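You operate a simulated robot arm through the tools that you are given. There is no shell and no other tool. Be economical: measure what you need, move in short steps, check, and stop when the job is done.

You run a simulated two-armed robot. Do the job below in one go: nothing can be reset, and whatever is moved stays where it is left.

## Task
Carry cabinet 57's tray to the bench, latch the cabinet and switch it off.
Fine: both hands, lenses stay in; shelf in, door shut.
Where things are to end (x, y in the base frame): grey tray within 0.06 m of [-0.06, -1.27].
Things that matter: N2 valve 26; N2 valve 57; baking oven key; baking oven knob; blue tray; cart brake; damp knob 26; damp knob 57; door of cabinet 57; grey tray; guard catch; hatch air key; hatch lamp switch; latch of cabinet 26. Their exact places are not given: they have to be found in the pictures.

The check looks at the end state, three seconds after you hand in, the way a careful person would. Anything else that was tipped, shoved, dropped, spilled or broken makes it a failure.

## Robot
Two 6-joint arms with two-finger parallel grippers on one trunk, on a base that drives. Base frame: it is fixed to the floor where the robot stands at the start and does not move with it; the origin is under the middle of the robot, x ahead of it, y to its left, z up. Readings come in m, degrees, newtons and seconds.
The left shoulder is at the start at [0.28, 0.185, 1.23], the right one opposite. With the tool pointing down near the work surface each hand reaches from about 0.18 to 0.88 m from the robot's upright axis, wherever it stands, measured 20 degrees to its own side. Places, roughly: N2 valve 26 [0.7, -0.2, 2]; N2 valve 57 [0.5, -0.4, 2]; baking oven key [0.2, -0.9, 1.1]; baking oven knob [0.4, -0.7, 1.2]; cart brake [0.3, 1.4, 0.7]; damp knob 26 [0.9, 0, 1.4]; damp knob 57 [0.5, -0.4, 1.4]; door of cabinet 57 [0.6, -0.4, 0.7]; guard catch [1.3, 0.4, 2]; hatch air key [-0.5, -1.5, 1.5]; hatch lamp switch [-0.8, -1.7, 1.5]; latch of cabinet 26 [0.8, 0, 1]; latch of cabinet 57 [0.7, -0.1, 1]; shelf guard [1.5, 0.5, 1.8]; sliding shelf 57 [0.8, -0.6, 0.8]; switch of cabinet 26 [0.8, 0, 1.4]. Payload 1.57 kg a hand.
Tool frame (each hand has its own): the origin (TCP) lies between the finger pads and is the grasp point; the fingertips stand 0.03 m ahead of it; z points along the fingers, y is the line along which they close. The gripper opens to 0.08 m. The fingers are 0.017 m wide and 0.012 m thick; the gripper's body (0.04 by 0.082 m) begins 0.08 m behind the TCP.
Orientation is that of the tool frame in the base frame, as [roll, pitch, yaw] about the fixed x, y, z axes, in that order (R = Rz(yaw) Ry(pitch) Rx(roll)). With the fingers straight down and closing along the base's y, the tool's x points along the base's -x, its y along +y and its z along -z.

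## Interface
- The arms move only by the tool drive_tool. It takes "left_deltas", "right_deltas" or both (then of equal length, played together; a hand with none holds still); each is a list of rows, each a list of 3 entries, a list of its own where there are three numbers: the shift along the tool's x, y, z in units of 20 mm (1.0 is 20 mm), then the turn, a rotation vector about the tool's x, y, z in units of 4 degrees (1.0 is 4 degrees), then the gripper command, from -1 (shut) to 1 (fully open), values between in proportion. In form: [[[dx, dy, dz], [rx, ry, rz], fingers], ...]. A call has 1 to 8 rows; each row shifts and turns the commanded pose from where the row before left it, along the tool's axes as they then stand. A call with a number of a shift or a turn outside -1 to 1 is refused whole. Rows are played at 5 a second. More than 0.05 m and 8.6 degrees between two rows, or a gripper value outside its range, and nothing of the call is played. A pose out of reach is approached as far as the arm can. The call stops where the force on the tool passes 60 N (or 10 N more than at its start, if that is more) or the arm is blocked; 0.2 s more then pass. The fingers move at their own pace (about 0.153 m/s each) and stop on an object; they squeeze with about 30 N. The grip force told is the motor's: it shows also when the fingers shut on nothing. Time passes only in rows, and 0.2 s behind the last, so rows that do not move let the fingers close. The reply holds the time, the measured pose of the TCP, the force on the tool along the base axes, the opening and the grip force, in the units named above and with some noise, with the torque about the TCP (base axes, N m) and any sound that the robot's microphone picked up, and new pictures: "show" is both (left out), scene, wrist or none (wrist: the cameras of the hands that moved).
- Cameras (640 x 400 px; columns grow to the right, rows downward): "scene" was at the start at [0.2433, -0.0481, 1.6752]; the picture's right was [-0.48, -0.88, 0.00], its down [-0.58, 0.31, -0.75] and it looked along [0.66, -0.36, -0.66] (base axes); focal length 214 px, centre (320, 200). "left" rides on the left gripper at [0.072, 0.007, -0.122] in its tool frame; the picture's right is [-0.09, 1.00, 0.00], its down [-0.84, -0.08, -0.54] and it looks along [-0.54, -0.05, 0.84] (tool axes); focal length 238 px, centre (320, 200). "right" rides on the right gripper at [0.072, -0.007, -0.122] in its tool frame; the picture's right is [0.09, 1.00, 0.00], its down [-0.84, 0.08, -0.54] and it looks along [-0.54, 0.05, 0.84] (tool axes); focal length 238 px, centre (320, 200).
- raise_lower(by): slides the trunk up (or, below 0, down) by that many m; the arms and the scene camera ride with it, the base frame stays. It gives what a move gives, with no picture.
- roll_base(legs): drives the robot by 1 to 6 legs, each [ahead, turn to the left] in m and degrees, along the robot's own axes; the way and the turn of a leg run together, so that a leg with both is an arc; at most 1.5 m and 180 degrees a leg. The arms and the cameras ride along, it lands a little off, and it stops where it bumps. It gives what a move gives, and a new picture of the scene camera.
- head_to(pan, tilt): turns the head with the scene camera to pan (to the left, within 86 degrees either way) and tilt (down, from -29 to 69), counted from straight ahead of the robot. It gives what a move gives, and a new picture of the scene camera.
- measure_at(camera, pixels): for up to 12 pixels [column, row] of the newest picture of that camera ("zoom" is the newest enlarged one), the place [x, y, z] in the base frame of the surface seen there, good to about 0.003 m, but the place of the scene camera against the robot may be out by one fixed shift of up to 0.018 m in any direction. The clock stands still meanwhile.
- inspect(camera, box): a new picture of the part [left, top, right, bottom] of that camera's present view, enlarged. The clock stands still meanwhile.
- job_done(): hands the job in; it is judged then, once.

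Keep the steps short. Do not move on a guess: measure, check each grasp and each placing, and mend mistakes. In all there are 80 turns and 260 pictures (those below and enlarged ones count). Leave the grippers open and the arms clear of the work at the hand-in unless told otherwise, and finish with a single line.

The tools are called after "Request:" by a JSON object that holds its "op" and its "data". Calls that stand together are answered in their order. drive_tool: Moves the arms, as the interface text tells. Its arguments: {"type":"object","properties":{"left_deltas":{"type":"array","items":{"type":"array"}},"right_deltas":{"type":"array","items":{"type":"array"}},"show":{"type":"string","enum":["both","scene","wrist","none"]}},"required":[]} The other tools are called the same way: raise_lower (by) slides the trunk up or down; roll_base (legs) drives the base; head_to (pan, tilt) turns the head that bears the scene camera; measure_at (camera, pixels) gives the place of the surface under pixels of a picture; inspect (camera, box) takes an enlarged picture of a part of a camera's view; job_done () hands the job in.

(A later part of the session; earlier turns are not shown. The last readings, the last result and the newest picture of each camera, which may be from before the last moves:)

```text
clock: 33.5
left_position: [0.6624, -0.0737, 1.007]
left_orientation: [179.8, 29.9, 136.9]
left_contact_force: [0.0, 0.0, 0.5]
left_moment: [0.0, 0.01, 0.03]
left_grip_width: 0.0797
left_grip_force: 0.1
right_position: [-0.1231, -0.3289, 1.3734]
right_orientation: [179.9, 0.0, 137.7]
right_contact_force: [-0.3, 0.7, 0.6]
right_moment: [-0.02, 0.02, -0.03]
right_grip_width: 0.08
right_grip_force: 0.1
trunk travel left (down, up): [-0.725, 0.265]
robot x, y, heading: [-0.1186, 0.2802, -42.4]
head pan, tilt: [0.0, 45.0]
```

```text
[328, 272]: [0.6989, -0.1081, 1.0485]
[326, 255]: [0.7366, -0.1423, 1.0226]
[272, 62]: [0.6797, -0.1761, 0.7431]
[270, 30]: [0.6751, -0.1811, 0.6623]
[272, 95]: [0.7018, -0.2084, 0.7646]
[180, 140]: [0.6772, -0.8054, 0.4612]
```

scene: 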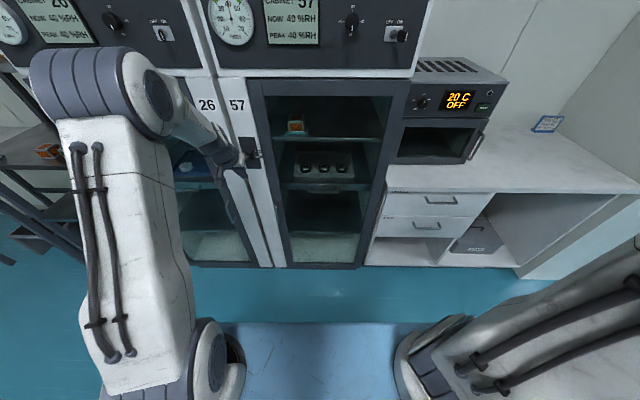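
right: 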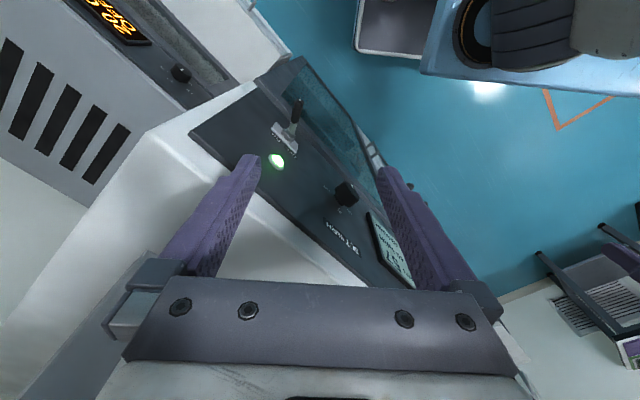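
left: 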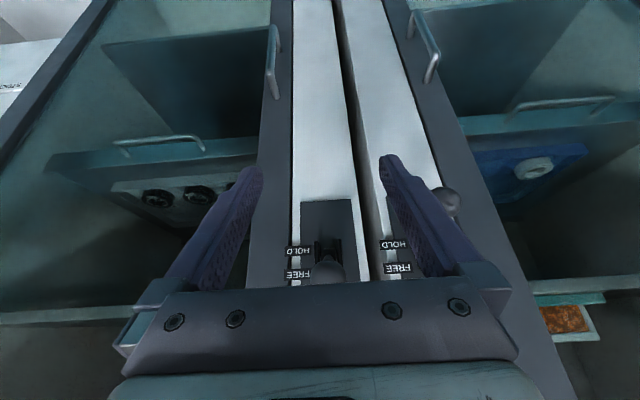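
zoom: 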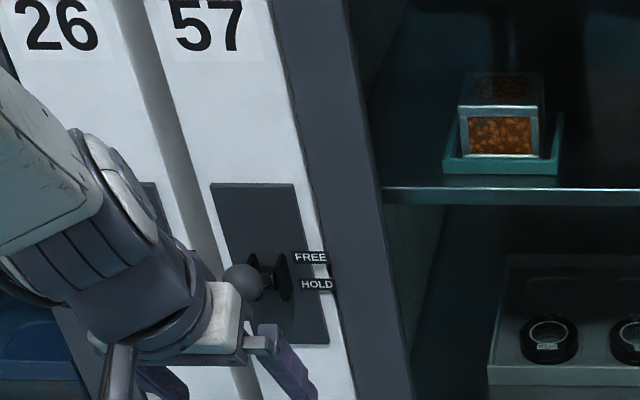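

The ball now sits at z≈1.05, so the latch is FREE. The door pull is a vertical bar at u≈0.332, d≈0.622, z≈0.66–0.76. I lower the trunk so the left hand is at that height and shift it right by 6.6 cm.

Request:
{"op": "raise_lower", "data": {"by": -0.29}}

Request:
{"op": "drive_tool", "data": {"left_deltas": [[[0, -0.82, 0], [0, 0, 0], 0.6], [[0, -0.82, 0], [0, 0, 0], 0.6], [[0, -0.82, 0], [0, 0, 0], 0.6], [[0, -0.82, 0], [0, 0, 0], 0.6]], "show": "both"}}

```text
clock: 36.5
left_position: [0.6636, -0.0736, 0.7175]
left_orientation: [179.8, 29.8, 136.9]
left_contact_force: [0.1, 0.9, -0.2]
left_moment: [-0.02, 0.02, 0.02]
left_grip_width: 0.08
left_grip_force: 0.1
right_position: [-0.1236, -0.3294, 1.0837]
right_orientation: [180.0, 0.0, 137.7]
right_contact_force: [0.2, -0.3, -0.3]
right_moment: [0.0, 0.01, -0.01]
right_grip_width: 0.08
right_grip_force: 0.0
trunk travel left (down, up): [-0.435, 0.555]
robot x, y, heading: [-0.1204, 0.2781, -42.4]
head pan, tilt: [0.0, 45.0]
```

```text
clock: 37.5
left_position: [0.6183, -0.1214, 0.7174]
left_orientation: [179.9, 29.8, 136.9]
left_contact_force: [-0.1, -1.1, 0.4]
left_moment: [-0.04, 0.0, 0.02]
left_grip_width: 0.0638
left_grip_force: 0.0
right_position: [-0.1225, -0.3298, 1.0837]
right_orientation: [-179.9, 0.0, 137.7]
right_contact_force: [0.4, 0.3, 0.9]
right_moment: [-0.02, 0.01, 0.02]
right_grip_width: 0.0803
right_grip_force: 0.1
trunk travel left (down, up): [-0.435, 0.555]
robot x, y, heading: [-0.1214, 0.282, -42.3]
head pan, tilt: [0.0, 45.0]
```

scene: 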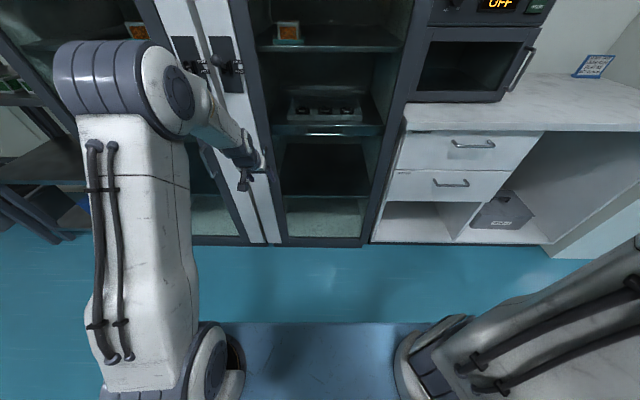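
left: 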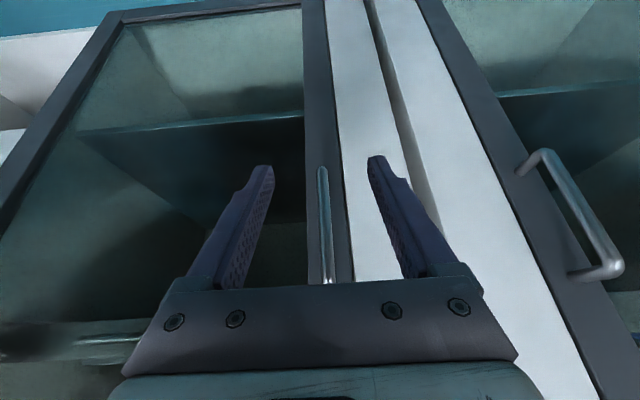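

The bar stands between the fingers at (325,225). I measure it.

Request:
{"op": "measure_at", "data": {"camera": "left", "pixels": [[323, 175], [325, 225], [329, 275]]}}

```text
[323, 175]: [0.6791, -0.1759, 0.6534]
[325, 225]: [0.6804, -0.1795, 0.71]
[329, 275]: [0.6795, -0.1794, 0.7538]
```

Request:
{"op": "drive_tool", "data": {"left_deltas": [[[-0.94, 0, 0.54], [0, 0, 0], 0.6], [[-0.94, 0, 0.54], [0, 0, 0], 0.6], [[-0.94, 0, 0.54], [0, 0, 0], 0.6], [[-0.94, 0, 0.54], [0, 0, 0], 0.6], [[0, 0, 0], [0, 0, 0], -1], [[0, 0, 0], [0, 0, 0], -1], [[0, 0, 0], [0, 0, 0], -1]], "show": "wrist"}}

```text
clock: 39.1
left_position: [0.6813, -0.1814, 0.7171]
left_orientation: [179.9, 29.9, 136.9]
left_contact_force: [-2.6, -3.8, 0.9]
left_moment: [0.09, 0.54, 0.03]
left_grip_width: 0.0119
left_grip_force: 29.1
right_position: [-0.1219, -0.3299, 1.0858]
right_orientation: [-180.0, 0.0, 137.8]
right_contact_force: [-0.5, -0.7, 0.1]
right_moment: [0.01, 0.0, 0.01]
right_grip_width: 0.0805
right_grip_force: 0.1
trunk travel left (down, up): [-0.435, 0.555]
robot x, y, heading: [-0.1222, 0.2802, -42.4]
head pan, tilt: [0.0, 45.0]
```

left: 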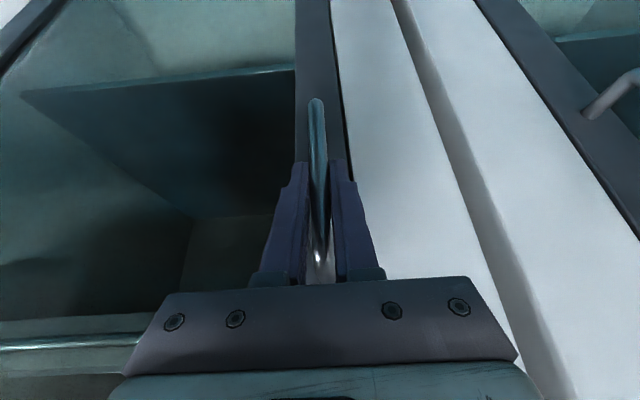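

The bar is held (0.012 m). I pull the door along its hinge arc, about 20° first.

Request:
{"op": "drive_tool", "data": {"left_deltas": [[[0.843, -0.115, -0.487], [0, 0, 0], -1], [[0.837, -0.158, -0.484], [0, 0, 0], -1], [[0.83, -0.2, -0.48], [0, 0, 0], -1], [[0.823, -0.241, -0.475], [0, 0, 0], -1], [[0.812, -0.282, -0.469], [0, 0, 0], -1], [[0.801, -0.323, -0.463], [0, 0, 0], -1], [[0.788, -0.363, -0.455], [0, 0, 0], -1], [[0.774, -0.402, -0.447], [0, 0, 0], -1]], "show": "both"}}

```text
clock: 40.9
left_position: [0.5437, -0.1065, 0.7181]
left_orientation: [179.7, 29.6, 137.1]
left_contact_force: [11.8, 32.7, 9.9]
left_moment: [-0.21, 0.64, 0.13]
left_grip_width: 0.0121
left_grip_force: 29.7
right_position: [-0.1222, -0.3281, 1.0843]
right_orientation: [-179.9, 0.0, 137.7]
right_contact_force: [-1.3, 0.8, 0.1]
right_moment: [0.02, 0.02, -0.01]
right_grip_width: 0.0799
right_grip_force: 0.1
trunk travel left (down, up): [-0.435, 0.555]
robot x, y, heading: [-0.1199, 0.2761, -42.1]
head pan, tilt: [0.0, 45.0]
```

scene: 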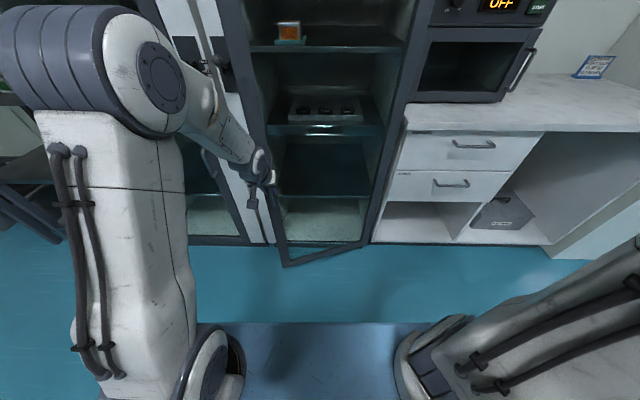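
left: 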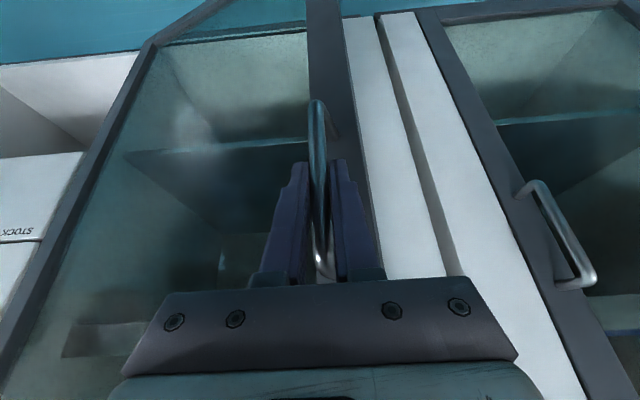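

The door is opening (about 20°) with about 32 N side load. I ease the path slightly and go on another 20°.

Request:
{"op": "drive_tool", "data": {"left_deltas": [[[0.765, -0.16, -0.442], [0, 0, 0], -1], [[0.749, -0.45, -0.4325], [0, 0, 0], -1], [[0.731, -0.4875, -0.422], [0, 0, 0], -1], [[0.712, -0.524, -0.411], [0, 0, 0], -1], [[0.692, -0.559, -0.4], [0, 0, 0], -1], [[0.67, -0.5935, -0.387], [0, 0, 0], -1], [[0.647, -0.627, -0.373], [0, 0, 0], -1], [[0.623, -0.659, -0.36], [0, 0, 0], -1]], "show": "both"}}

```text
clock: 42.7
left_position: [0.3936, -0.0792, 0.7178]
left_orientation: [179.9, 29.7, 136.9]
left_contact_force: [0.3, 23.1, 4.1]
left_moment: [-0.16, 0.91, 0.03]
left_grip_width: 0.012
left_grip_force: 29.5
right_position: [-0.1218, -0.3283, 1.0849]
right_orientation: [-180.0, 0.0, 137.7]
right_contact_force: [-0.2, -0.7, -0.2]
right_moment: [-0.02, -0.02, -0.03]
right_grip_width: 0.0801
right_grip_force: 0.0
trunk travel left (down, up): [-0.435, 0.555]
robot x, y, heading: [-0.1238, 0.2808, -42.4]
head pan, tilt: [0.0, 45.0]
```

scene: 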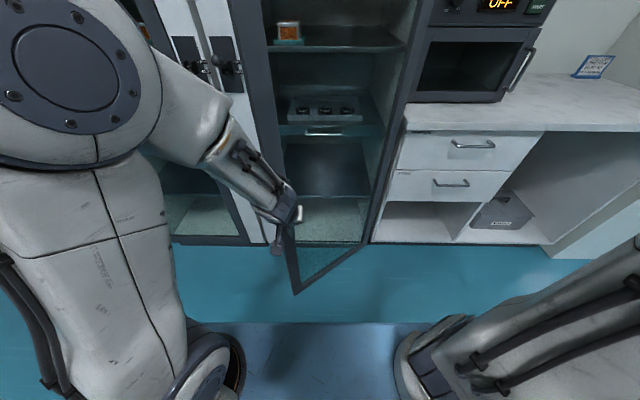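
left: 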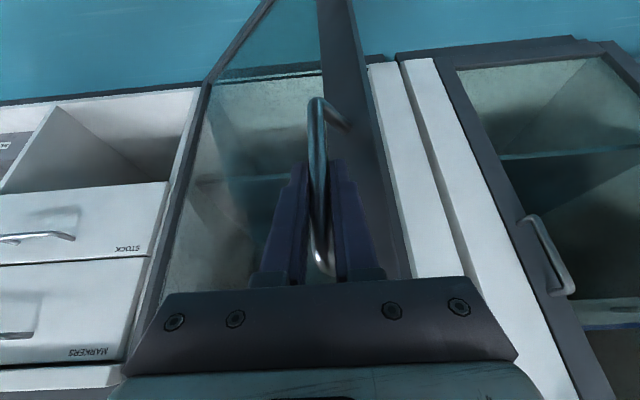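

The door is about 40° open. I let go of the bar, back the hand out, and go round the door's free edge so I can push it from inside.

Request:
{"op": "drive_tool", "data": {"left_deltas": [[[0, 0, 0], [0, 0, 0], 0.7], [[0, 0, 0], [0, 0, 0], 0.7], [[0.866, 0, -0.5], [0, 0, 0], 0.7], [[0.866, 0, -0.5], [0, 0, 0], 0.7], [[0.866, 0, -0.5], [0, 0, 0], 0.3], [[0.866, 0, -0.5], [0, 0, 0], 0], [[0, 1, 0], [0, 0, 0], -1], [[0, 1, 0], [0, 0, 0], -1]], "show": "wrist"}}

Request:
{"op": "drive_tool", "data": {"left_deltas": [[[0, 1, 0], [0, 0, 0], -1], [[0, 1, 0], [0, 0, 0], -1], [[0, 1, 0], [0, 0, 0], -1], [[0, 1, 0], [0, 0, 0], -1], [[0, 1, 0], [0, 0, 0], -1], [[-0.866, 0.6, 0.5], [0, 0, 0], -1], [[-0.866, 0.3, 0.5], [0, 0, 0], -1]], "show": "both"}}

```text
clock: 44.5
left_position: [0.3832, -0.0558, 0.743]
left_orientation: [179.8, 29.7, 136.8]
left_contact_force: [0.2, -0.2, 0.0]
left_moment: [0.0, 0.0, 0.02]
left_grip_width: 0.0003
left_grip_force: 21.7
left hand out of reach, approached as far as the arm can: row 4, 5, 6, 7, 8
right_position: [-0.122, -0.329, 1.084]
right_orientation: [180.0, 0.0, 137.7]
right_contact_force: [0.0, -0.6, 0.0]
right_moment: [-0.03, -0.01, 0.04]
right_grip_width: 0.08
right_grip_force: 0.0
trunk travel left (down, up): [-0.435, 0.555]
robot x, y, heading: [-0.1222, 0.2811, -42.3]
head pan, tilt: [0.0, 45.0]
```

left: 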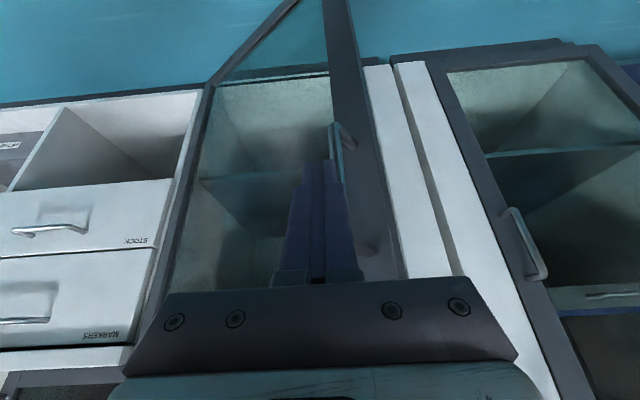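

```text
clock: 46.1
left_position: [0.4967, -0.0129, 0.7508]
left_orientation: [179.9, 29.7, 136.9]
left_contact_force: [0.8, -0.5, 0.7]
left_moment: [0.0, 0.04, 0.01]
left_grip_width: 0.0
left_grip_force: 20.9
left hand out of reach, approached as far as the arm can: row 1, 2, 3, 5
right_position: [-0.1226, -0.3286, 1.0842]
right_orientation: [179.9, 0.1, 137.7]
right_contact_force: [-0.2, 0.1, -0.4]
right_moment: [-0.01, -0.01, 0.01]
right_grip_width: 0.0798
right_grip_force: 0.0
trunk travel left (down, up): [-0.435, 0.555]
robot x, y, heading: [-0.1227, 0.2809, -42.4]
head pan, tilt: [0.0, 45.0]
```

scene: 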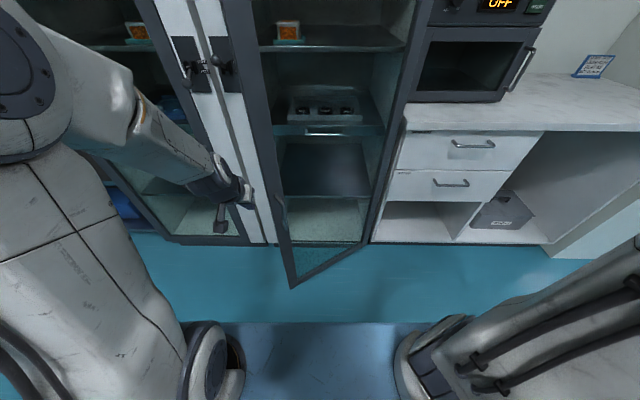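
left: 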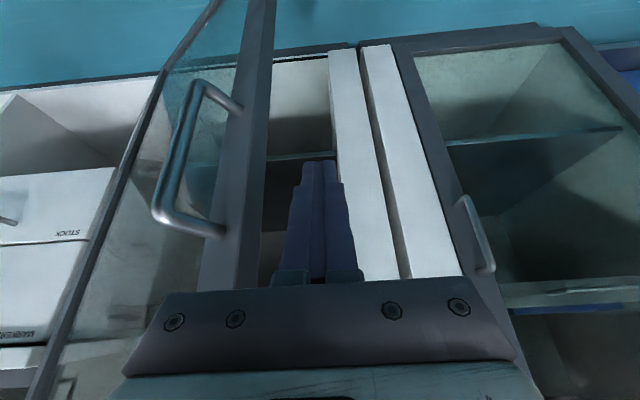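

The hand is now beside the door's edge, on its inner side. I measure the edge's place.

Request:
{"op": "measure_at", "data": {"camera": "left", "pixels": [[262, 150], [235, 260], [250, 200], [225, 100]]}}

```text
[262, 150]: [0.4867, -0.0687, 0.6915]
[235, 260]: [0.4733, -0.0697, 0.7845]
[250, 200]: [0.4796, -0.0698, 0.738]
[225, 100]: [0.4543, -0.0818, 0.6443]
```

The door edge is at u≈0.28, d≈0.40. I go further in behind it and start pushing it to the right.

Request:
{"op": "drive_tool", "data": {"left_deltas": [[[-0.866, -0.3, 0.5], [0, 0, 0], -1], [[-0.866, -0.4, 0.5], [0, 0, 0], -1], [[-0.866, -0.5, 0.5], [0, 0, 0], -1], [[-0.866, -0.5, 0.5], [0, 0, 0], -1], [[-0.866, -0.5, 0.5], [0, 0, 0], -1], [[-0.866, -0.5, 0.5], [0, 0, 0], -1], [[0, -1, 0], [0, 0, 0], -1], [[0, -1, 0], [0, 0, 0], -1]], "show": "none"}}

Request:
{"op": "drive_tool", "data": {"left_deltas": [[[0, -1, 0], [0, 0, 0], -1], [[0.1, -1, -0.05], [0, 0, 0], -1], [[0.15, -1, -0.08], [0, 0, 0], -1], [[0.2, -1, -0.11], [0, 0, 0], -1], [[0.2, -1, -0.11], [0, 0, 0], -1], [[0.2, -1, -0.11], [0, 0, 0], -1], [[0.2, -1, -0.11], [0, 0, 0], -1], [[0.2, -1, -0.11], [0, 0, 0], -1]], "show": "both"}}

```text
clock: 47.0
left_position: [0.5302, -0.0674, 0.75]
left_orientation: [-180.0, 29.3, 138.5]
left_contact_force: [5.2, 18.2, 9.5]
left_moment: [-1.72, 0.7, -0.31]
left_grip_width: 0.0
left_grip_force: 21.6
right_position: [-0.1197, -0.3266, 1.0841]
right_orientation: [180.0, 0.0, 137.8]
right_contact_force: [0.1, -0.2, 0.6]
right_moment: [-0.03, 0.04, -0.03]
right_grip_width: 0.0799
right_grip_force: 0.2
trunk travel left (down, up): [-0.435, 0.555]
robot x, y, heading: [-0.1236, 0.2857, -41.7]
head pan, tilt: [0.0, 45.0]
stopped in row 4 (left hand): the force on the tool passed its limit at 84 N (the readings are from after the stop); the commanded pose is now the measured one
```

```text
clock: 47.3
left_position: [0.529, -0.0668, 0.75]
left_orientation: [-180.0, 29.1, 139.6]
left_contact_force: [5.0, 16.2, 8.8]
left_moment: [-1.55, 0.69, -0.27]
left_grip_width: 0.0
left_grip_force: 21.6
right_position: [-0.1203, -0.3273, 1.0843]
right_orientation: [180.0, 0.0, 138.0]
right_contact_force: [-0.8, 1.0, 0.1]
right_moment: [-0.05, 0.01, 0.04]
right_grip_width: 0.0801
right_grip_force: 0.1
trunk travel left (down, up): [-0.435, 0.555]
robot x, y, heading: [-0.1183, 0.2782, -41.7]
head pan, tilt: [0.0, 45.0]
stopped in row 1 (left hand): the force on the tool passed its limit at 77 N (the readings are from after the stop); the commanded pose is now the measured one
```

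scene: 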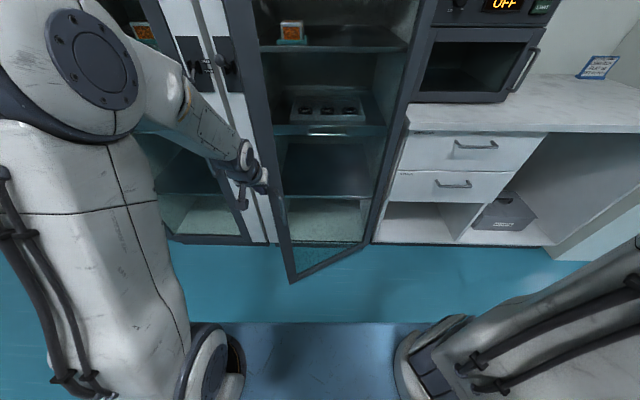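
left: 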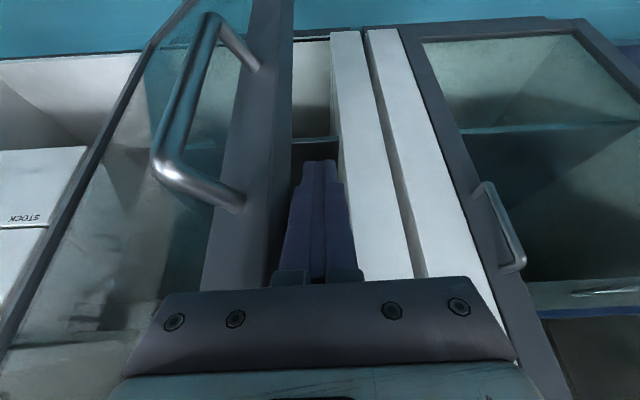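

The hand's body meets the door's end face. I step 5 cm left, go in deeper, and then push right.

Request:
{"op": "drive_tool", "data": {"left_deltas": [[[0, 1, 0], [0, 0, 0], -1], [[0, 1, 0], [0, 0, 0], -1], [[-0.866, 0.6, 0.5], [0, 0, 0], -1], [[-0.866, 0, 0.5], [0, 0, 0], -1], [[-0.866, 0, 0.5], [0, 0, 0], -1], [[-0.866, 0, 0.5], [0, 0, 0], -1], [[-0.866, -0.5, 0.5], [0, 0, 0], -1], [[-0.4, -1, 0.23], [0, 0, 0], -1]], "show": "none"}}

Request:
{"op": "drive_tool", "data": {"left_deltas": [[[0, -1, 0], [0, 0, 0], -1], [[0, -1, 0], [0, 0, 0], -1], [[0, -1, 0], [0, 0, 0], -1], [[0.1, -1, -0.05], [0, 0, 0], -1], [[0.2, -1, -0.11], [0, 0, 0], -1], [[0.2, -1, -0.11], [0, 0, 0], -1], [[0.25, -1, -0.14], [0, 0, 0], -1], [[0.25, -1, -0.14], [0, 0, 0], -1]], "show": "both"}}

```text
clock: 49.1
left_position: [0.6242, -0.123, 0.7471]
left_orientation: [-179.9, 29.0, 139.3]
left_contact_force: [-0.4, -0.1, 0.1]
left_moment: [0.01, 0.01, 0.01]
left_grip_width: 0.0
left_grip_force: 21.5
right_position: [-0.12, -0.3284, 1.0839]
right_orientation: [179.9, 0.0, 138.0]
right_contact_force: [-0.7, -0.2, -0.4]
right_moment: [-0.02, -0.03, -0.02]
right_grip_width: 0.0798
right_grip_force: 0.1
trunk travel left (down, up): [-0.435, 0.555]
robot x, y, heading: [-0.1256, 0.2793, -42.0]
head pan, tilt: [0.0, 45.0]
```

```text
clock: 50.9
left_position: [0.503, -0.2279, 0.7471]
left_orientation: [180.0, 28.9, 139.2]
left_contact_force: [0.7, 0.0, -0.2]
left_moment: [0.03, 0.04, 0.01]
left_grip_width: 0.0001
left_grip_force: 21.4
right_position: [-0.1189, -0.3286, 1.0836]
right_orientation: [-180.0, -0.1, 138.0]
right_contact_force: [-0.5, 0.0, 0.4]
right_moment: [-0.02, 0.0, -0.01]
right_grip_width: 0.08
right_grip_force: 0.0
trunk travel left (down, up): [-0.435, 0.555]
robot x, y, heading: [-0.1195, 0.2812, -41.8]
head pan, tilt: [0.0, 45.0]
```

scene: 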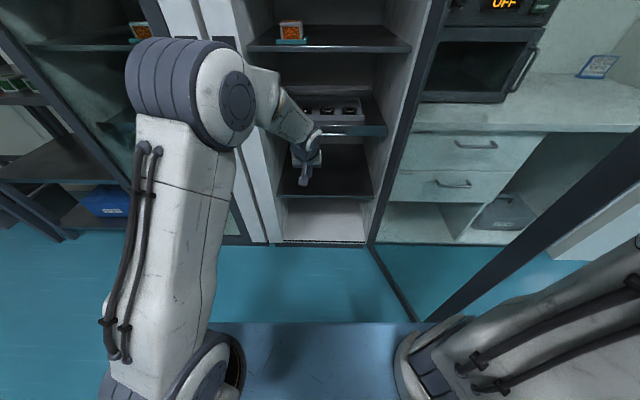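
left: 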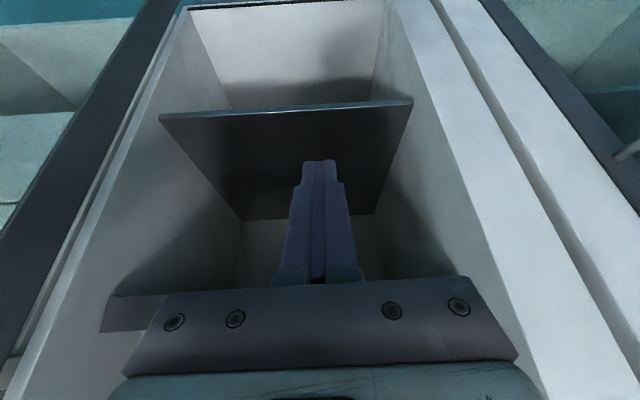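

The door has swung wide by itself. I measure where it rests relative to my right arm.

Request:
{"op": "measure_at", "data": {"camera": "scene", "pixels": [[440, 312], [500, 265], [580, 205], [630, 165], [380, 260], [410, 312], [560, 280]]}}

Request:
{"op": "head_to", "data": {"pan": -35, "tilt": 40}}

```text
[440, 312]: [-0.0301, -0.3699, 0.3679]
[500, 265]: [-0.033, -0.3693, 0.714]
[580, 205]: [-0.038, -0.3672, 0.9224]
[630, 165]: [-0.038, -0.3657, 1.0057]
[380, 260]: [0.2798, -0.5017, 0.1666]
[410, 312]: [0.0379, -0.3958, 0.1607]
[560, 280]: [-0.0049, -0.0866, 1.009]
```

```text
clock: 51.9
left_position: [0.503, -0.229, 0.7477]
left_orientation: [-180.0, 29.0, 139.1]
left_contact_force: [-0.3, -0.6, 0.5]
left_moment: [-0.01, -0.02, 0.0]
left_grip_width: 0.0002
left_grip_force: 21.8
right_position: [-0.1188, -0.329, 1.083]
right_orientation: [179.9, -0.1, 137.9]
right_contact_force: [0.2, 0.2, 0.0]
right_moment: [0.02, 0.0, -0.04]
right_grip_width: 0.0799
right_grip_force: 0.1
trunk travel left (down, up): [-0.435, 0.555]
robot x, y, heading: [-0.1219, 0.2798, -41.9]
head pan, tilt: [-35.0, 40.0]
```

scene: 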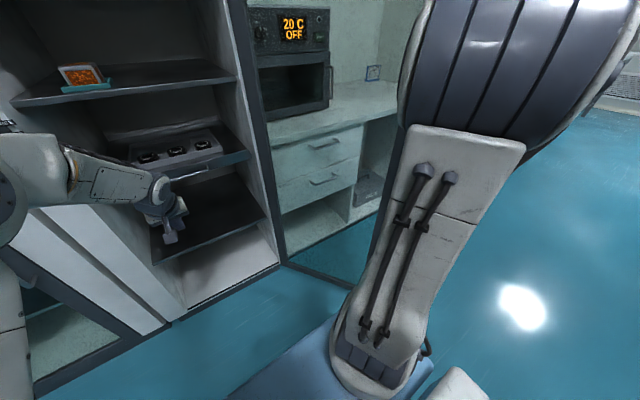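

The door rests at about 110° open, its edge near u=-0.29, d=0.21, close to my right hand. I move the right hand left of the door edge, and pull the left hand back, up and nearly vertical.

Request:
{"op": "drive_tool", "data": {"left_deltas": [[[0.292, 0, -1], [0, 1, 0], -1], [[0.363, 0, -0.997], [0, 1, 0], -1], [[0.431, 0, -0.969], [0, 1, 0], -1], [[0.498, 0, -0.936], [0, 1, 0], -1], [[0.562, 0, -0.9], [0, 1, 0], -1], [[0.624, 0, -0.858], [0, 0, 0], -1], [[0.624, 0, -0.858], [0, 0, 0], -1], [[0.624, 0, -0.858], [0, 0, 0], -1]], "right_deltas": [[[0, 1, 0], [0, 0, 0], 0], [[0, 1, 0], [0, 0, 0], 0], [[0, 1, 0], [0, 0, 0], 0], [[0, 1, 0], [0, 0, 0], 0], [[0, 1, 0], [0, 0, 0], 0], [[0, 1, 0], [0, 0, 0], 0], [[0, 1, 0], [0, 0, 0], 0], [[0, 1, 0], [0, 0, 0], 0]], "show": "both"}}

```text
clock: 53.7
left_position: [0.4121, -0.1512, 0.8665]
left_orientation: [180.0, 8.9, 139.1]
left_contact_force: [-0.4, 0.2, -0.7]
left_moment: [0.03, 0.0, 0.01]
left_grip_width: 0.0
left_grip_force: 21.3
right_position: [-0.0106, -0.2245, 1.0929]
right_orientation: [179.9, -0.1, 138.0]
right_contact_force: [0.0, 0.8, -0.3]
right_moment: [0.0, -0.03, 0.0]
right_grip_width: 0.04
right_grip_force: 0.1
right hand out of reach, approached as far as the arm can: row 7, 8
trunk travel left (down, up): [-0.435, 0.555]
robot x, y, heading: [-0.1231, 0.2821, -41.9]
head pan, tilt: [-35.0, 40.0]
```

scene: 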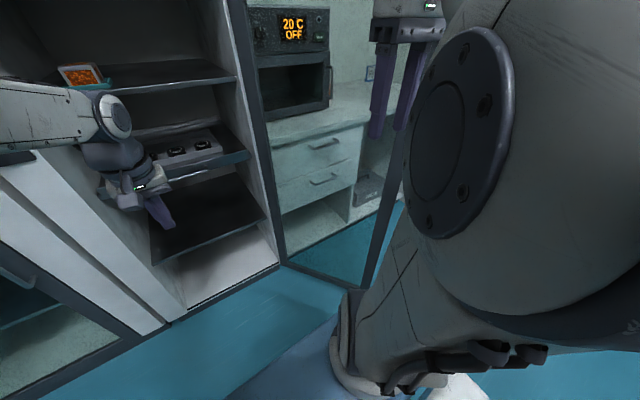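
right: 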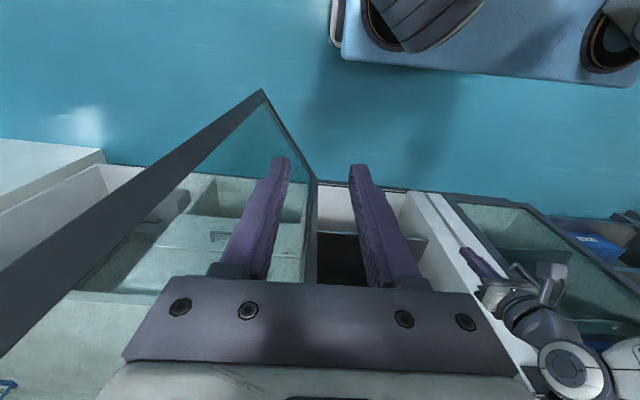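
left: 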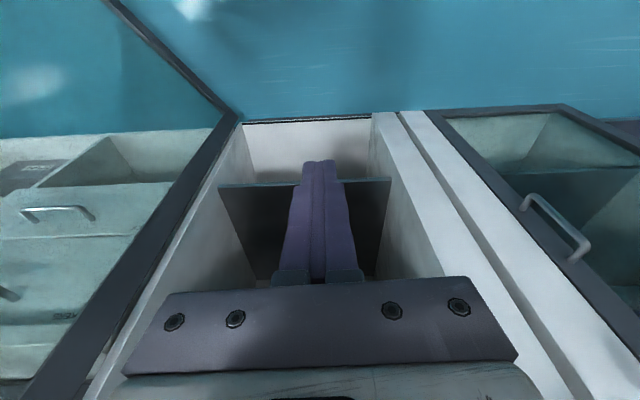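

The right hand is left of the door edge now. Before driving in 0.15 m, I check where the right elbow and door are.

Request:
{"op": "measure_at", "data": {"camera": "scene", "pixels": [[440, 160], [500, 50], [412, 220], [385, 230], [540, 250], [600, 150], [380, 80], [260, 150]]}}

Request:
{"op": "measure_at", "data": {"camera": "right", "pixels": [[262, 97], [150, 180], [20, 270], [300, 150]]}}

```text
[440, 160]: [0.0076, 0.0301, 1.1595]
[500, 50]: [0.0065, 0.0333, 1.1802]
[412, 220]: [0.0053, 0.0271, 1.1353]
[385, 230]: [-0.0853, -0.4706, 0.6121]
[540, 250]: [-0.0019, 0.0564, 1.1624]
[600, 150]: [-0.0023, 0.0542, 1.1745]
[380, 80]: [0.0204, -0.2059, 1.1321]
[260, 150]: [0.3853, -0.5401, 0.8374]
```

```text
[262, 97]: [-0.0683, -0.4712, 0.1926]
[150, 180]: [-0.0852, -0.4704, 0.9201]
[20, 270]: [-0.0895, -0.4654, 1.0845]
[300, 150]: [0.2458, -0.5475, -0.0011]
```

The door now rests at about 125°, well clear. I drive ahead 0.15 m and look at the shelf.

Request:
{"op": "roll_base", "data": {"legs": [[0.15, 0]]}}

Request:
{"op": "head_to", "data": {"pan": 0, "tilt": 50}}

Request:
{"op": "drive_tool", "data": {"left_deltas": [[[0, 0, 0], [0, 0, 0], -1]], "show": "wrist"}}

```text
clock: 55.1
left_position: [0.5247, -0.2544, 0.8669]
left_orientation: [-179.9, 8.9, 139.0]
left_contact_force: [0.2, -0.5, 0.0]
left_moment: [-0.01, -0.01, 0.03]
left_grip_width: 0.0001
left_grip_force: 21.4
right_position: [0.1016, -0.3273, 1.0919]
right_orientation: [180.0, -0.1, 137.8]
right_contact_force: [0.2, 0.1, 0.0]
right_moment: [-0.02, 0.03, 0.02]
right_grip_width: 0.0399
right_grip_force: 0.0
trunk travel left (down, up): [-0.435, 0.555]
robot x, y, heading: [-0.01, 0.1785, -41.9]
head pan, tilt: [-35.0, 40.0]
```

scene: 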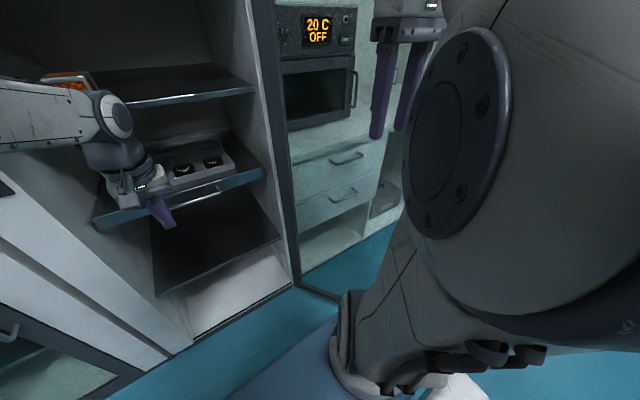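

```text
clock: 56.1
left_position: [0.5242, -0.2529, 0.8664]
left_orientation: [-180.0, 9.0, 139.0]
left_contact_force: [-0.2, -0.6, 0.5]
left_moment: [0.0, 0.01, -0.01]
left_grip_width: 0.0
left_grip_force: 21.1
right_position: [0.1007, -0.3297, 1.0916]
right_orientation: [179.6, -0.4, 137.6]
right_contact_force: [-0.1, 1.1, 0.9]
right_moment: [0.06, -0.03, 0.02]
right_grip_width: 0.0399
right_grip_force: 0.1
trunk travel left (down, up): [-0.435, 0.555]
robot x, y, heading: [-0.01, 0.1789, -41.7]
head pan, tilt: [0.0, 50.0]
```

scene: 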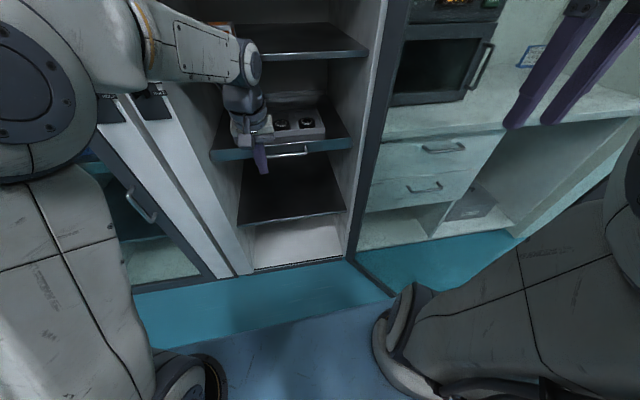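

```text
clock: 56.5
left_position: [0.5246, -0.2535, 0.8653]
left_orientation: [-180.0, 8.9, 139.0]
left_contact_force: [0.2, 0.2, 0.5]
left_moment: [-0.02, 0.0, 0.04]
left_grip_width: 0.0
left_grip_force: 21.4
right_position: [0.1013, -0.3288, 1.0907]
right_orientation: [179.7, -0.4, 137.8]
right_contact_force: [0.1, -0.2, -0.6]
right_moment: [0.0, -0.02, 0.0]
right_grip_width: 0.0403
right_grip_force: 0.0
trunk travel left (down, up): [-0.435, 0.555]
robot x, y, heading: [-0.0115, 0.1766, -41.5]
head pan, tilt: [0.0, 50.0]
```

left: 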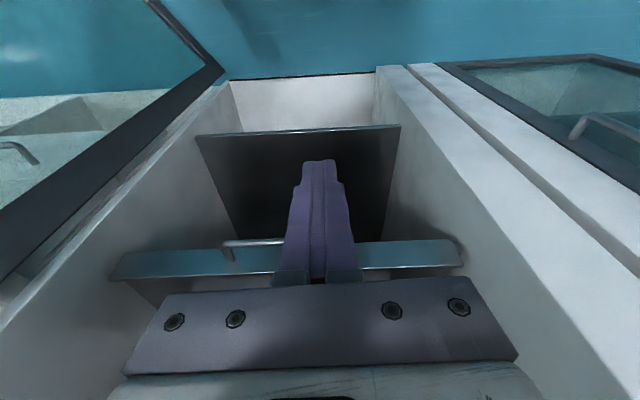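

Request:
{"op": "measure_at", "data": {"camera": "left", "pixels": [[232, 242], [260, 241], [280, 240], [230, 255], [200, 265], [450, 250], [130, 265], [200, 140]]}}

Request:
{"op": "inspect", "data": {"camera": "scene", "box": [200, 80, 380, 190]}}

Request:
{"op": "measure_at", "data": {"camera": "scene", "pixels": [[290, 154], [305, 152], [320, 143], [340, 140], [325, 125], [318, 108], [322, 138], [280, 108], [345, 148]]}}

```text
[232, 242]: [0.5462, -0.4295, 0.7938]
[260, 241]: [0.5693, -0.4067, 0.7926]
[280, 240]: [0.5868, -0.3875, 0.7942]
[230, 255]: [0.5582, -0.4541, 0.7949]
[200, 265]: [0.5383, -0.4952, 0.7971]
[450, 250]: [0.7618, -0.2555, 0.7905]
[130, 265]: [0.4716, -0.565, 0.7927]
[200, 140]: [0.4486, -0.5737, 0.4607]
```

```text
3.56 times, centred on (290, 135) of scene
```

zoom: 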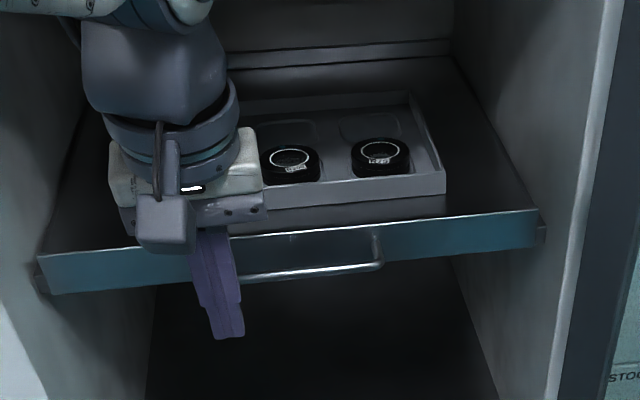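

```text
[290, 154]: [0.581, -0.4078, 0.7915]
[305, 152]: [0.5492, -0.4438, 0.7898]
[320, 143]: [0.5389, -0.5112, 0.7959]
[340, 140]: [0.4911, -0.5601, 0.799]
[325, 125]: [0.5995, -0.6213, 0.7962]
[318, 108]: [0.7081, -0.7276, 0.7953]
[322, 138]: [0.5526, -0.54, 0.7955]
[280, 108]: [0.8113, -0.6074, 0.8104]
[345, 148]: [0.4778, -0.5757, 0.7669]
```

The shelf pull bar is at d≈0.694, z≈0.79, with a 3 cm gap to the shelf front at d=0.731. I'll hook the closed fingers, held vertically, behind the bar. First I roll 6 cm closer, then turn the hand upright above the gap.

Request:
{"op": "roll_base", "data": {"legs": [[0.06, 0]]}}

Request:
{"op": "drive_tool", "data": {"left_deltas": [[[0, -0.45, 0], [0, 1, 0], -1], [[-0.9, -0.45, 0], [0, 1, 0], -1], [[-0.9, -0.45, 0], [0, 0.25, 0], -1], [[-0.9, -0.45, 0], [0, 0, 0], -1], [[-0.9, -0.45, 0], [0, 0, 0], -1]], "show": "both"}}

```text
clock: 57.5
left_position: [0.5684, -0.2934, 0.8673]
left_orientation: [-180.0, 8.9, 139.0]
left_contact_force: [-0.5, -0.3, 0.4]
left_moment: [-0.02, -0.01, 0.0]
left_grip_width: 0.0003
left_grip_force: 21.1
right_position: [0.1461, -0.3687, 1.0917]
right_orientation: [179.7, -0.4, 137.9]
right_contact_force: [0.1, -0.8, 0.0]
right_moment: [-0.01, 0.03, 0.0]
right_grip_width: 0.0401
right_grip_force: 0.1
trunk travel left (down, up): [-0.435, 0.555]
robot x, y, heading: [0.0326, 0.1363, -42.0]
head pan, tilt: [0.0, 50.0]
```

scene: 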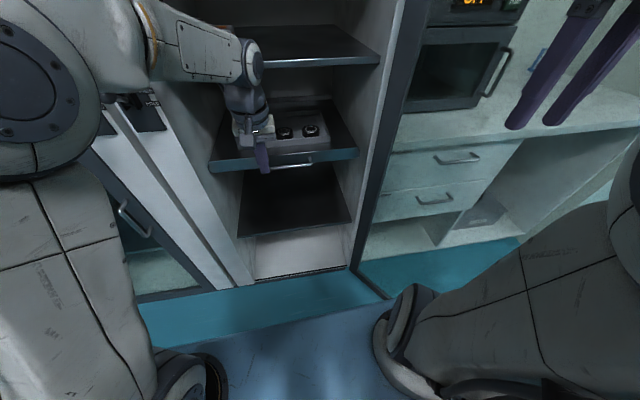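

```text
clock: 58.6
left_position: [0.5854, -0.3558, 0.8702]
left_orientation: [179.4, -1.6, 139.1]
left_contact_force: [-0.3, -0.1, -0.1]
left_moment: [-0.01, 0.01, -0.02]
left_grip_width: 0.0
left_grip_force: 21.8
right_position: [0.1421, -0.3588, 1.0951]
right_orientation: [179.9, 0.1, 138.1]
right_contact_force: [-0.7, 0.5, 0.2]
right_moment: [0.01, -0.02, 0.01]
right_grip_width: 0.0401
right_grip_force: 0.0
trunk travel left (down, up): [-0.435, 0.555]
robot x, y, heading: [0.0318, 0.1392, -41.4]
head pan, tilt: [0.0, 50.0]
```

scene: 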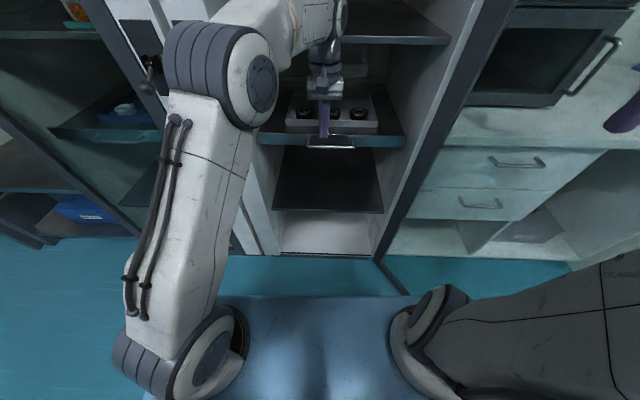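
left: 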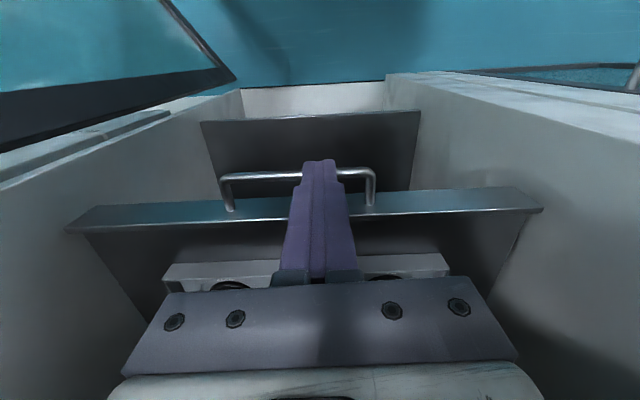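

The hand is upright in front of the bar. I move in 4.5 cm over the gap, then down behind the bar.

Request:
{"op": "drive_tool", "data": {"left_deltas": [[[-0.76, 0, 0], [0, 0, 0], -1], [[-0.76, 0, 0], [0, 0, 0], -1], [[-0.76, 0, 0], [0, 0, 0], -1], [[0, 0, 0.8], [0, 0, 0], -1]], "show": "wrist"}}

Request:
{"op": "measure_at", "data": {"camera": "left", "pixels": [[260, 160], [350, 155], [220, 200], [440, 195]]}}

```text
clock: 59.5
left_position: [0.5707, -0.3686, 0.8558]
left_orientation: [-179.8, -2.4, 135.7]
left_contact_force: [-0.1, 1.0, 1.0]
left_moment: [-0.07, -0.06, 0.01]
left_grip_width: 0.0001
left_grip_force: 21.7
right_position: [0.1355, -0.3487, 1.0863]
right_orientation: [180.0, -0.8, 138.3]
right_contact_force: [0.2, 1.7, 0.9]
right_moment: [-0.2, 0.01, -0.03]
right_grip_width: 0.0399
right_grip_force: 0.0
trunk travel left (down, up): [-0.435, 0.555]
robot x, y, heading: [0.0091, 0.1582, -36.7]
head pan, tilt: [0.0, 50.0]
stopped in row 4 (left hand): the arm was blocked; the commanded pose is now the measured one
```

left: 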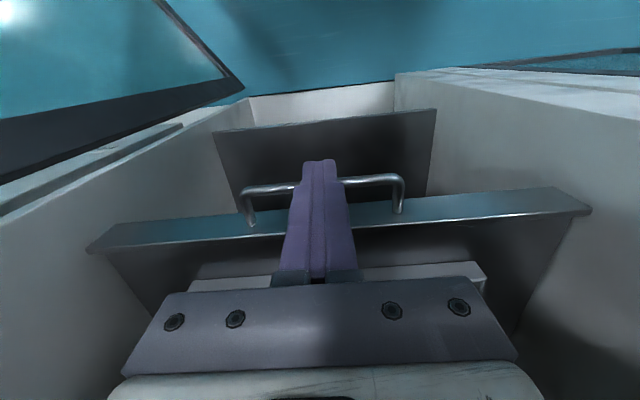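

```text
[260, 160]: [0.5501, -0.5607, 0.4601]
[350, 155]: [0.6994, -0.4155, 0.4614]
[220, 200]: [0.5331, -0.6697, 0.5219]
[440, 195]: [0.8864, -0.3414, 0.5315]
```

The arm was blocked and the base shifted a little (heading now −36.7°). I look at what the left arm is touching.

Request:
{"op": "head_to", "data": {"pan": 5, "tilt": 30}}

Request:
{"op": "head_to", "data": {"pan": 35, "tilt": 45}}

```text
clock: 60.3
left_position: [0.5717, -0.3664, 0.856]
left_orientation: [179.2, -2.5, 136.3]
left_contact_force: [0.1, -0.3, -0.5]
left_moment: [0.02, 0.04, 0.0]
left_grip_width: 0.0
left_grip_force: 21.2
right_position: [0.1371, -0.347, 1.0907]
right_orientation: [179.9, -0.4, 139.1]
right_contact_force: [0.5, 0.3, 0.1]
right_moment: [0.01, 0.02, -0.01]
right_grip_width: 0.04
right_grip_force: 0.0
trunk travel left (down, up): [-0.435, 0.555]
robot x, y, heading: [0.0135, 0.1565, -37.2]
head pan, tilt: [5.0, 30.0]
```

scene: 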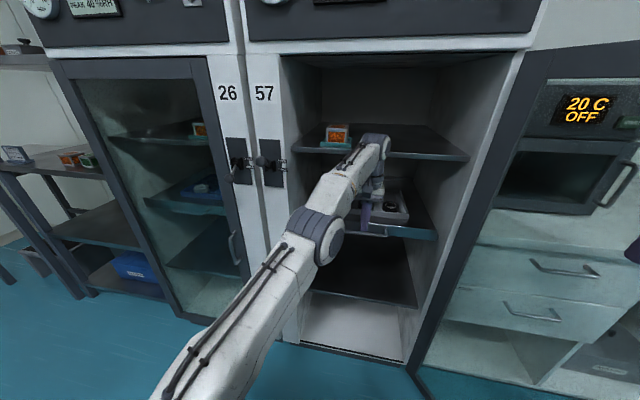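

```text
clock: 61.3
left_position: [0.5717, -0.3658, 0.8558]
left_orientation: [179.3, -2.3, 136.3]
left_contact_force: [-1.0, 0.3, -1.0]
left_moment: [0.02, -0.01, 0.04]
left_grip_width: 0.0001
left_grip_force: 21.1
right_position: [0.1383, -0.3483, 1.0885]
right_orientation: [-180.0, -0.5, 138.9]
right_contact_force: [0.2, 0.3, 0.5]
right_moment: [0.0, -0.01, 0.02]
right_grip_width: 0.04
right_grip_force: 0.0
trunk travel left (down, up): [-0.435, 0.555]
robot x, y, heading: [0.0137, 0.1592, -36.9]
head pan, tilt: [35.0, 45.0]
```

scene: 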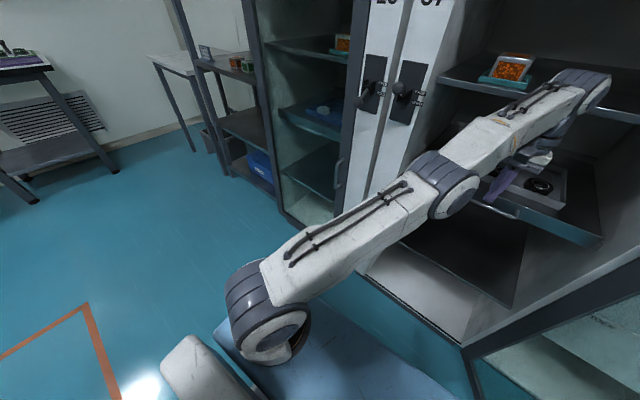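

The wrist, above the vertical hand, touches the upper shelf's front edge. I back off and tilt the hand about 22° so the wrist stays outside.

Request:
{"op": "drive_tool", "data": {"left_deltas": [[[1, 0, 0], [0, 0, 0], -1], [[0.5, 0, 0], [0, -1, 0], -1], [[0, 0, 0], [0, -1, 0], -1], [[0, 0, 0], [0, -1, 0], -1], [[0, 0, 0], [0, -1, 0], -1], [[0, 0, 0], [0, -1, 0], -1], [[0, 0, 0], [0, -1, 0], -1]], "show": "wrist"}}

Request:
{"op": "inspect", "data": {"camera": "scene", "box": [420, 30, 620, 220]}}

Request:
{"op": "measure_at", "data": {"camera": "left", "pixels": [[290, 188], [370, 185], [200, 240], [500, 225], [200, 150]]}}

```text
clock: 62.9
left_position: [0.5815, -0.3523, 0.843]
left_orientation: [179.1, 20.7, 138.4]
left_contact_force: [0.3, -0.1, 0.8]
left_moment: [0.03, 0.01, -0.02]
left_grip_width: 0.0002
left_grip_force: 21.2
right_position: [0.1473, -0.3563, 1.0827]
right_orientation: [179.9, -1.1, 139.0]
right_contact_force: [0.0, 0.2, 1.1]
right_moment: [0.03, 0.03, 0.01]
right_grip_width: 0.0401
right_grip_force: 0.0
trunk travel left (down, up): [-0.435, 0.555]
robot x, y, heading: [0.016, 0.1573, -37.0]
head pan, tilt: [35.0, 45.0]
```

left: 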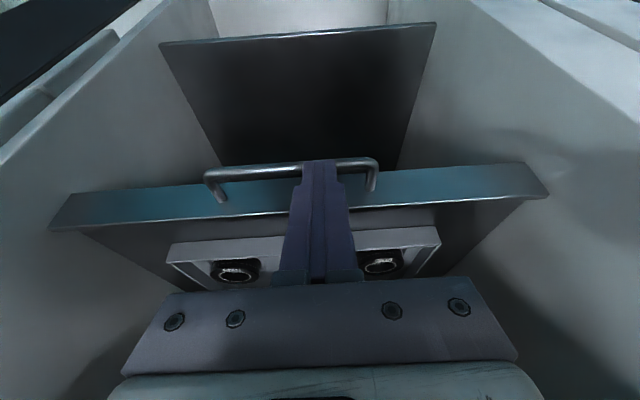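

```text
2.11 times, centred on (520, 125) of scene
```

zoom: 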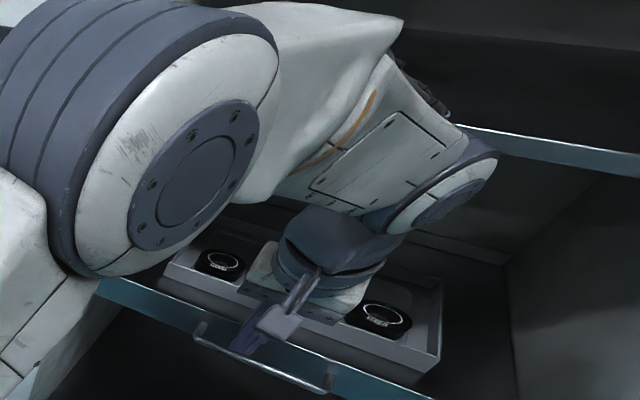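

```text
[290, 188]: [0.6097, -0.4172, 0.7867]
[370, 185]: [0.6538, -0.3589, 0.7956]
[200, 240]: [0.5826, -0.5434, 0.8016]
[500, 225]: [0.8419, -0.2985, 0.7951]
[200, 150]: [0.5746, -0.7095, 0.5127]
```

Request:
{"op": "measure_at", "data": {"camera": "left", "pixels": [[250, 171], [280, 168], [350, 163], [365, 162], [221, 195], [372, 180]]}}

```text
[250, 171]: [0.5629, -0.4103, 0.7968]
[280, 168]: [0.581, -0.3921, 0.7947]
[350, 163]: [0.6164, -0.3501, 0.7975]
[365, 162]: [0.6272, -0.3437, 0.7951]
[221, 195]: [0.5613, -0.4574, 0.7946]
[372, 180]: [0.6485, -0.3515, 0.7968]
```

Bar at d≈0.692, z≈0.791. I go in 4.3 cm above it, then 4.3 cm down into the gap.

Request:
{"op": "drive_tool", "data": {"left_deltas": [[[-0.67, 0, 0.253], [0, 0, 0], -1], [[-0.67, 0, 0.253], [0, 0, 0], -1], [[-0.67, 0, 0.253], [0, 0, 0], -1]], "show": "wrist"}}

```text
clock: 63.7
left_position: [0.6137, -0.3797, 0.8439]
left_orientation: [179.1, 20.7, 138.3]
left_contact_force: [-0.5, -0.5, 0.2]
left_moment: [-0.03, 0.02, 0.03]
left_grip_width: 0.0
left_grip_force: 21.5
right_position: [0.1465, -0.3568, 1.0826]
right_orientation: [179.8, -1.2, 139.0]
right_contact_force: [-0.2, 0.2, 0.1]
right_moment: [-0.01, -0.01, 0.02]
right_grip_width: 0.0399
right_grip_force: 0.0
trunk travel left (down, up): [-0.435, 0.555]
robot x, y, heading: [0.0111, 0.156, -37.0]
head pan, tilt: [35.0, 45.0]
```

left: 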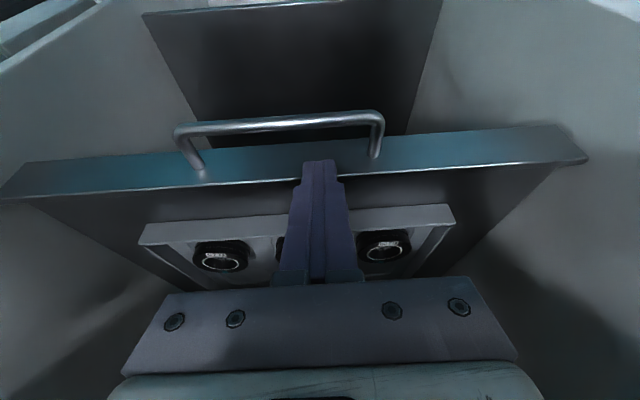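

Request:
{"op": "drive_tool", "data": {"left_deltas": [[[0.4, 0, 0.6], [0, 0, 0], -1], [[0.26, 0, 0.67], [0, 0, 0], -1], [[0.26, 0, 0.67], [0, 0, 0], -1]], "show": "wrist"}}

```text
clock: 64.5
left_position: [0.6125, -0.3769, 0.8012]
left_orientation: [179.2, 20.9, 138.4]
left_contact_force: [4.1, -3.7, 4.8]
left_moment: [-0.06, -0.05, -0.02]
left_grip_width: 0.0
left_grip_force: 21.5
right_position: [0.1459, -0.3556, 1.0829]
right_orientation: [179.7, -1.1, 139.0]
right_contact_force: [0.2, 0.7, 0.3]
right_moment: [0.02, -0.01, 0.0]
right_grip_width: 0.04
right_grip_force: 0.1
trunk travel left (down, up): [-0.435, 0.555]
robot x, y, heading: [0.0122, 0.16, -37.0]
head pan, tilt: [35.0, 45.0]
```

left: 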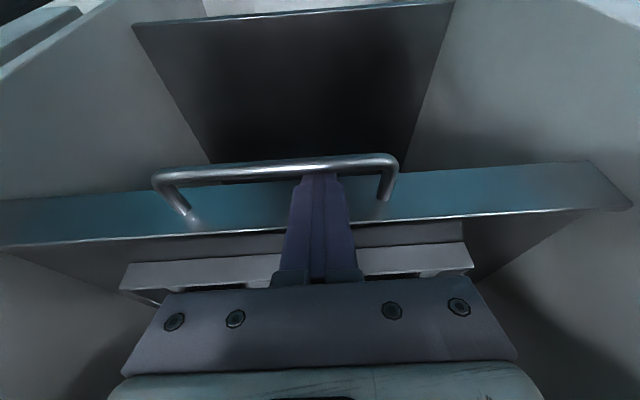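

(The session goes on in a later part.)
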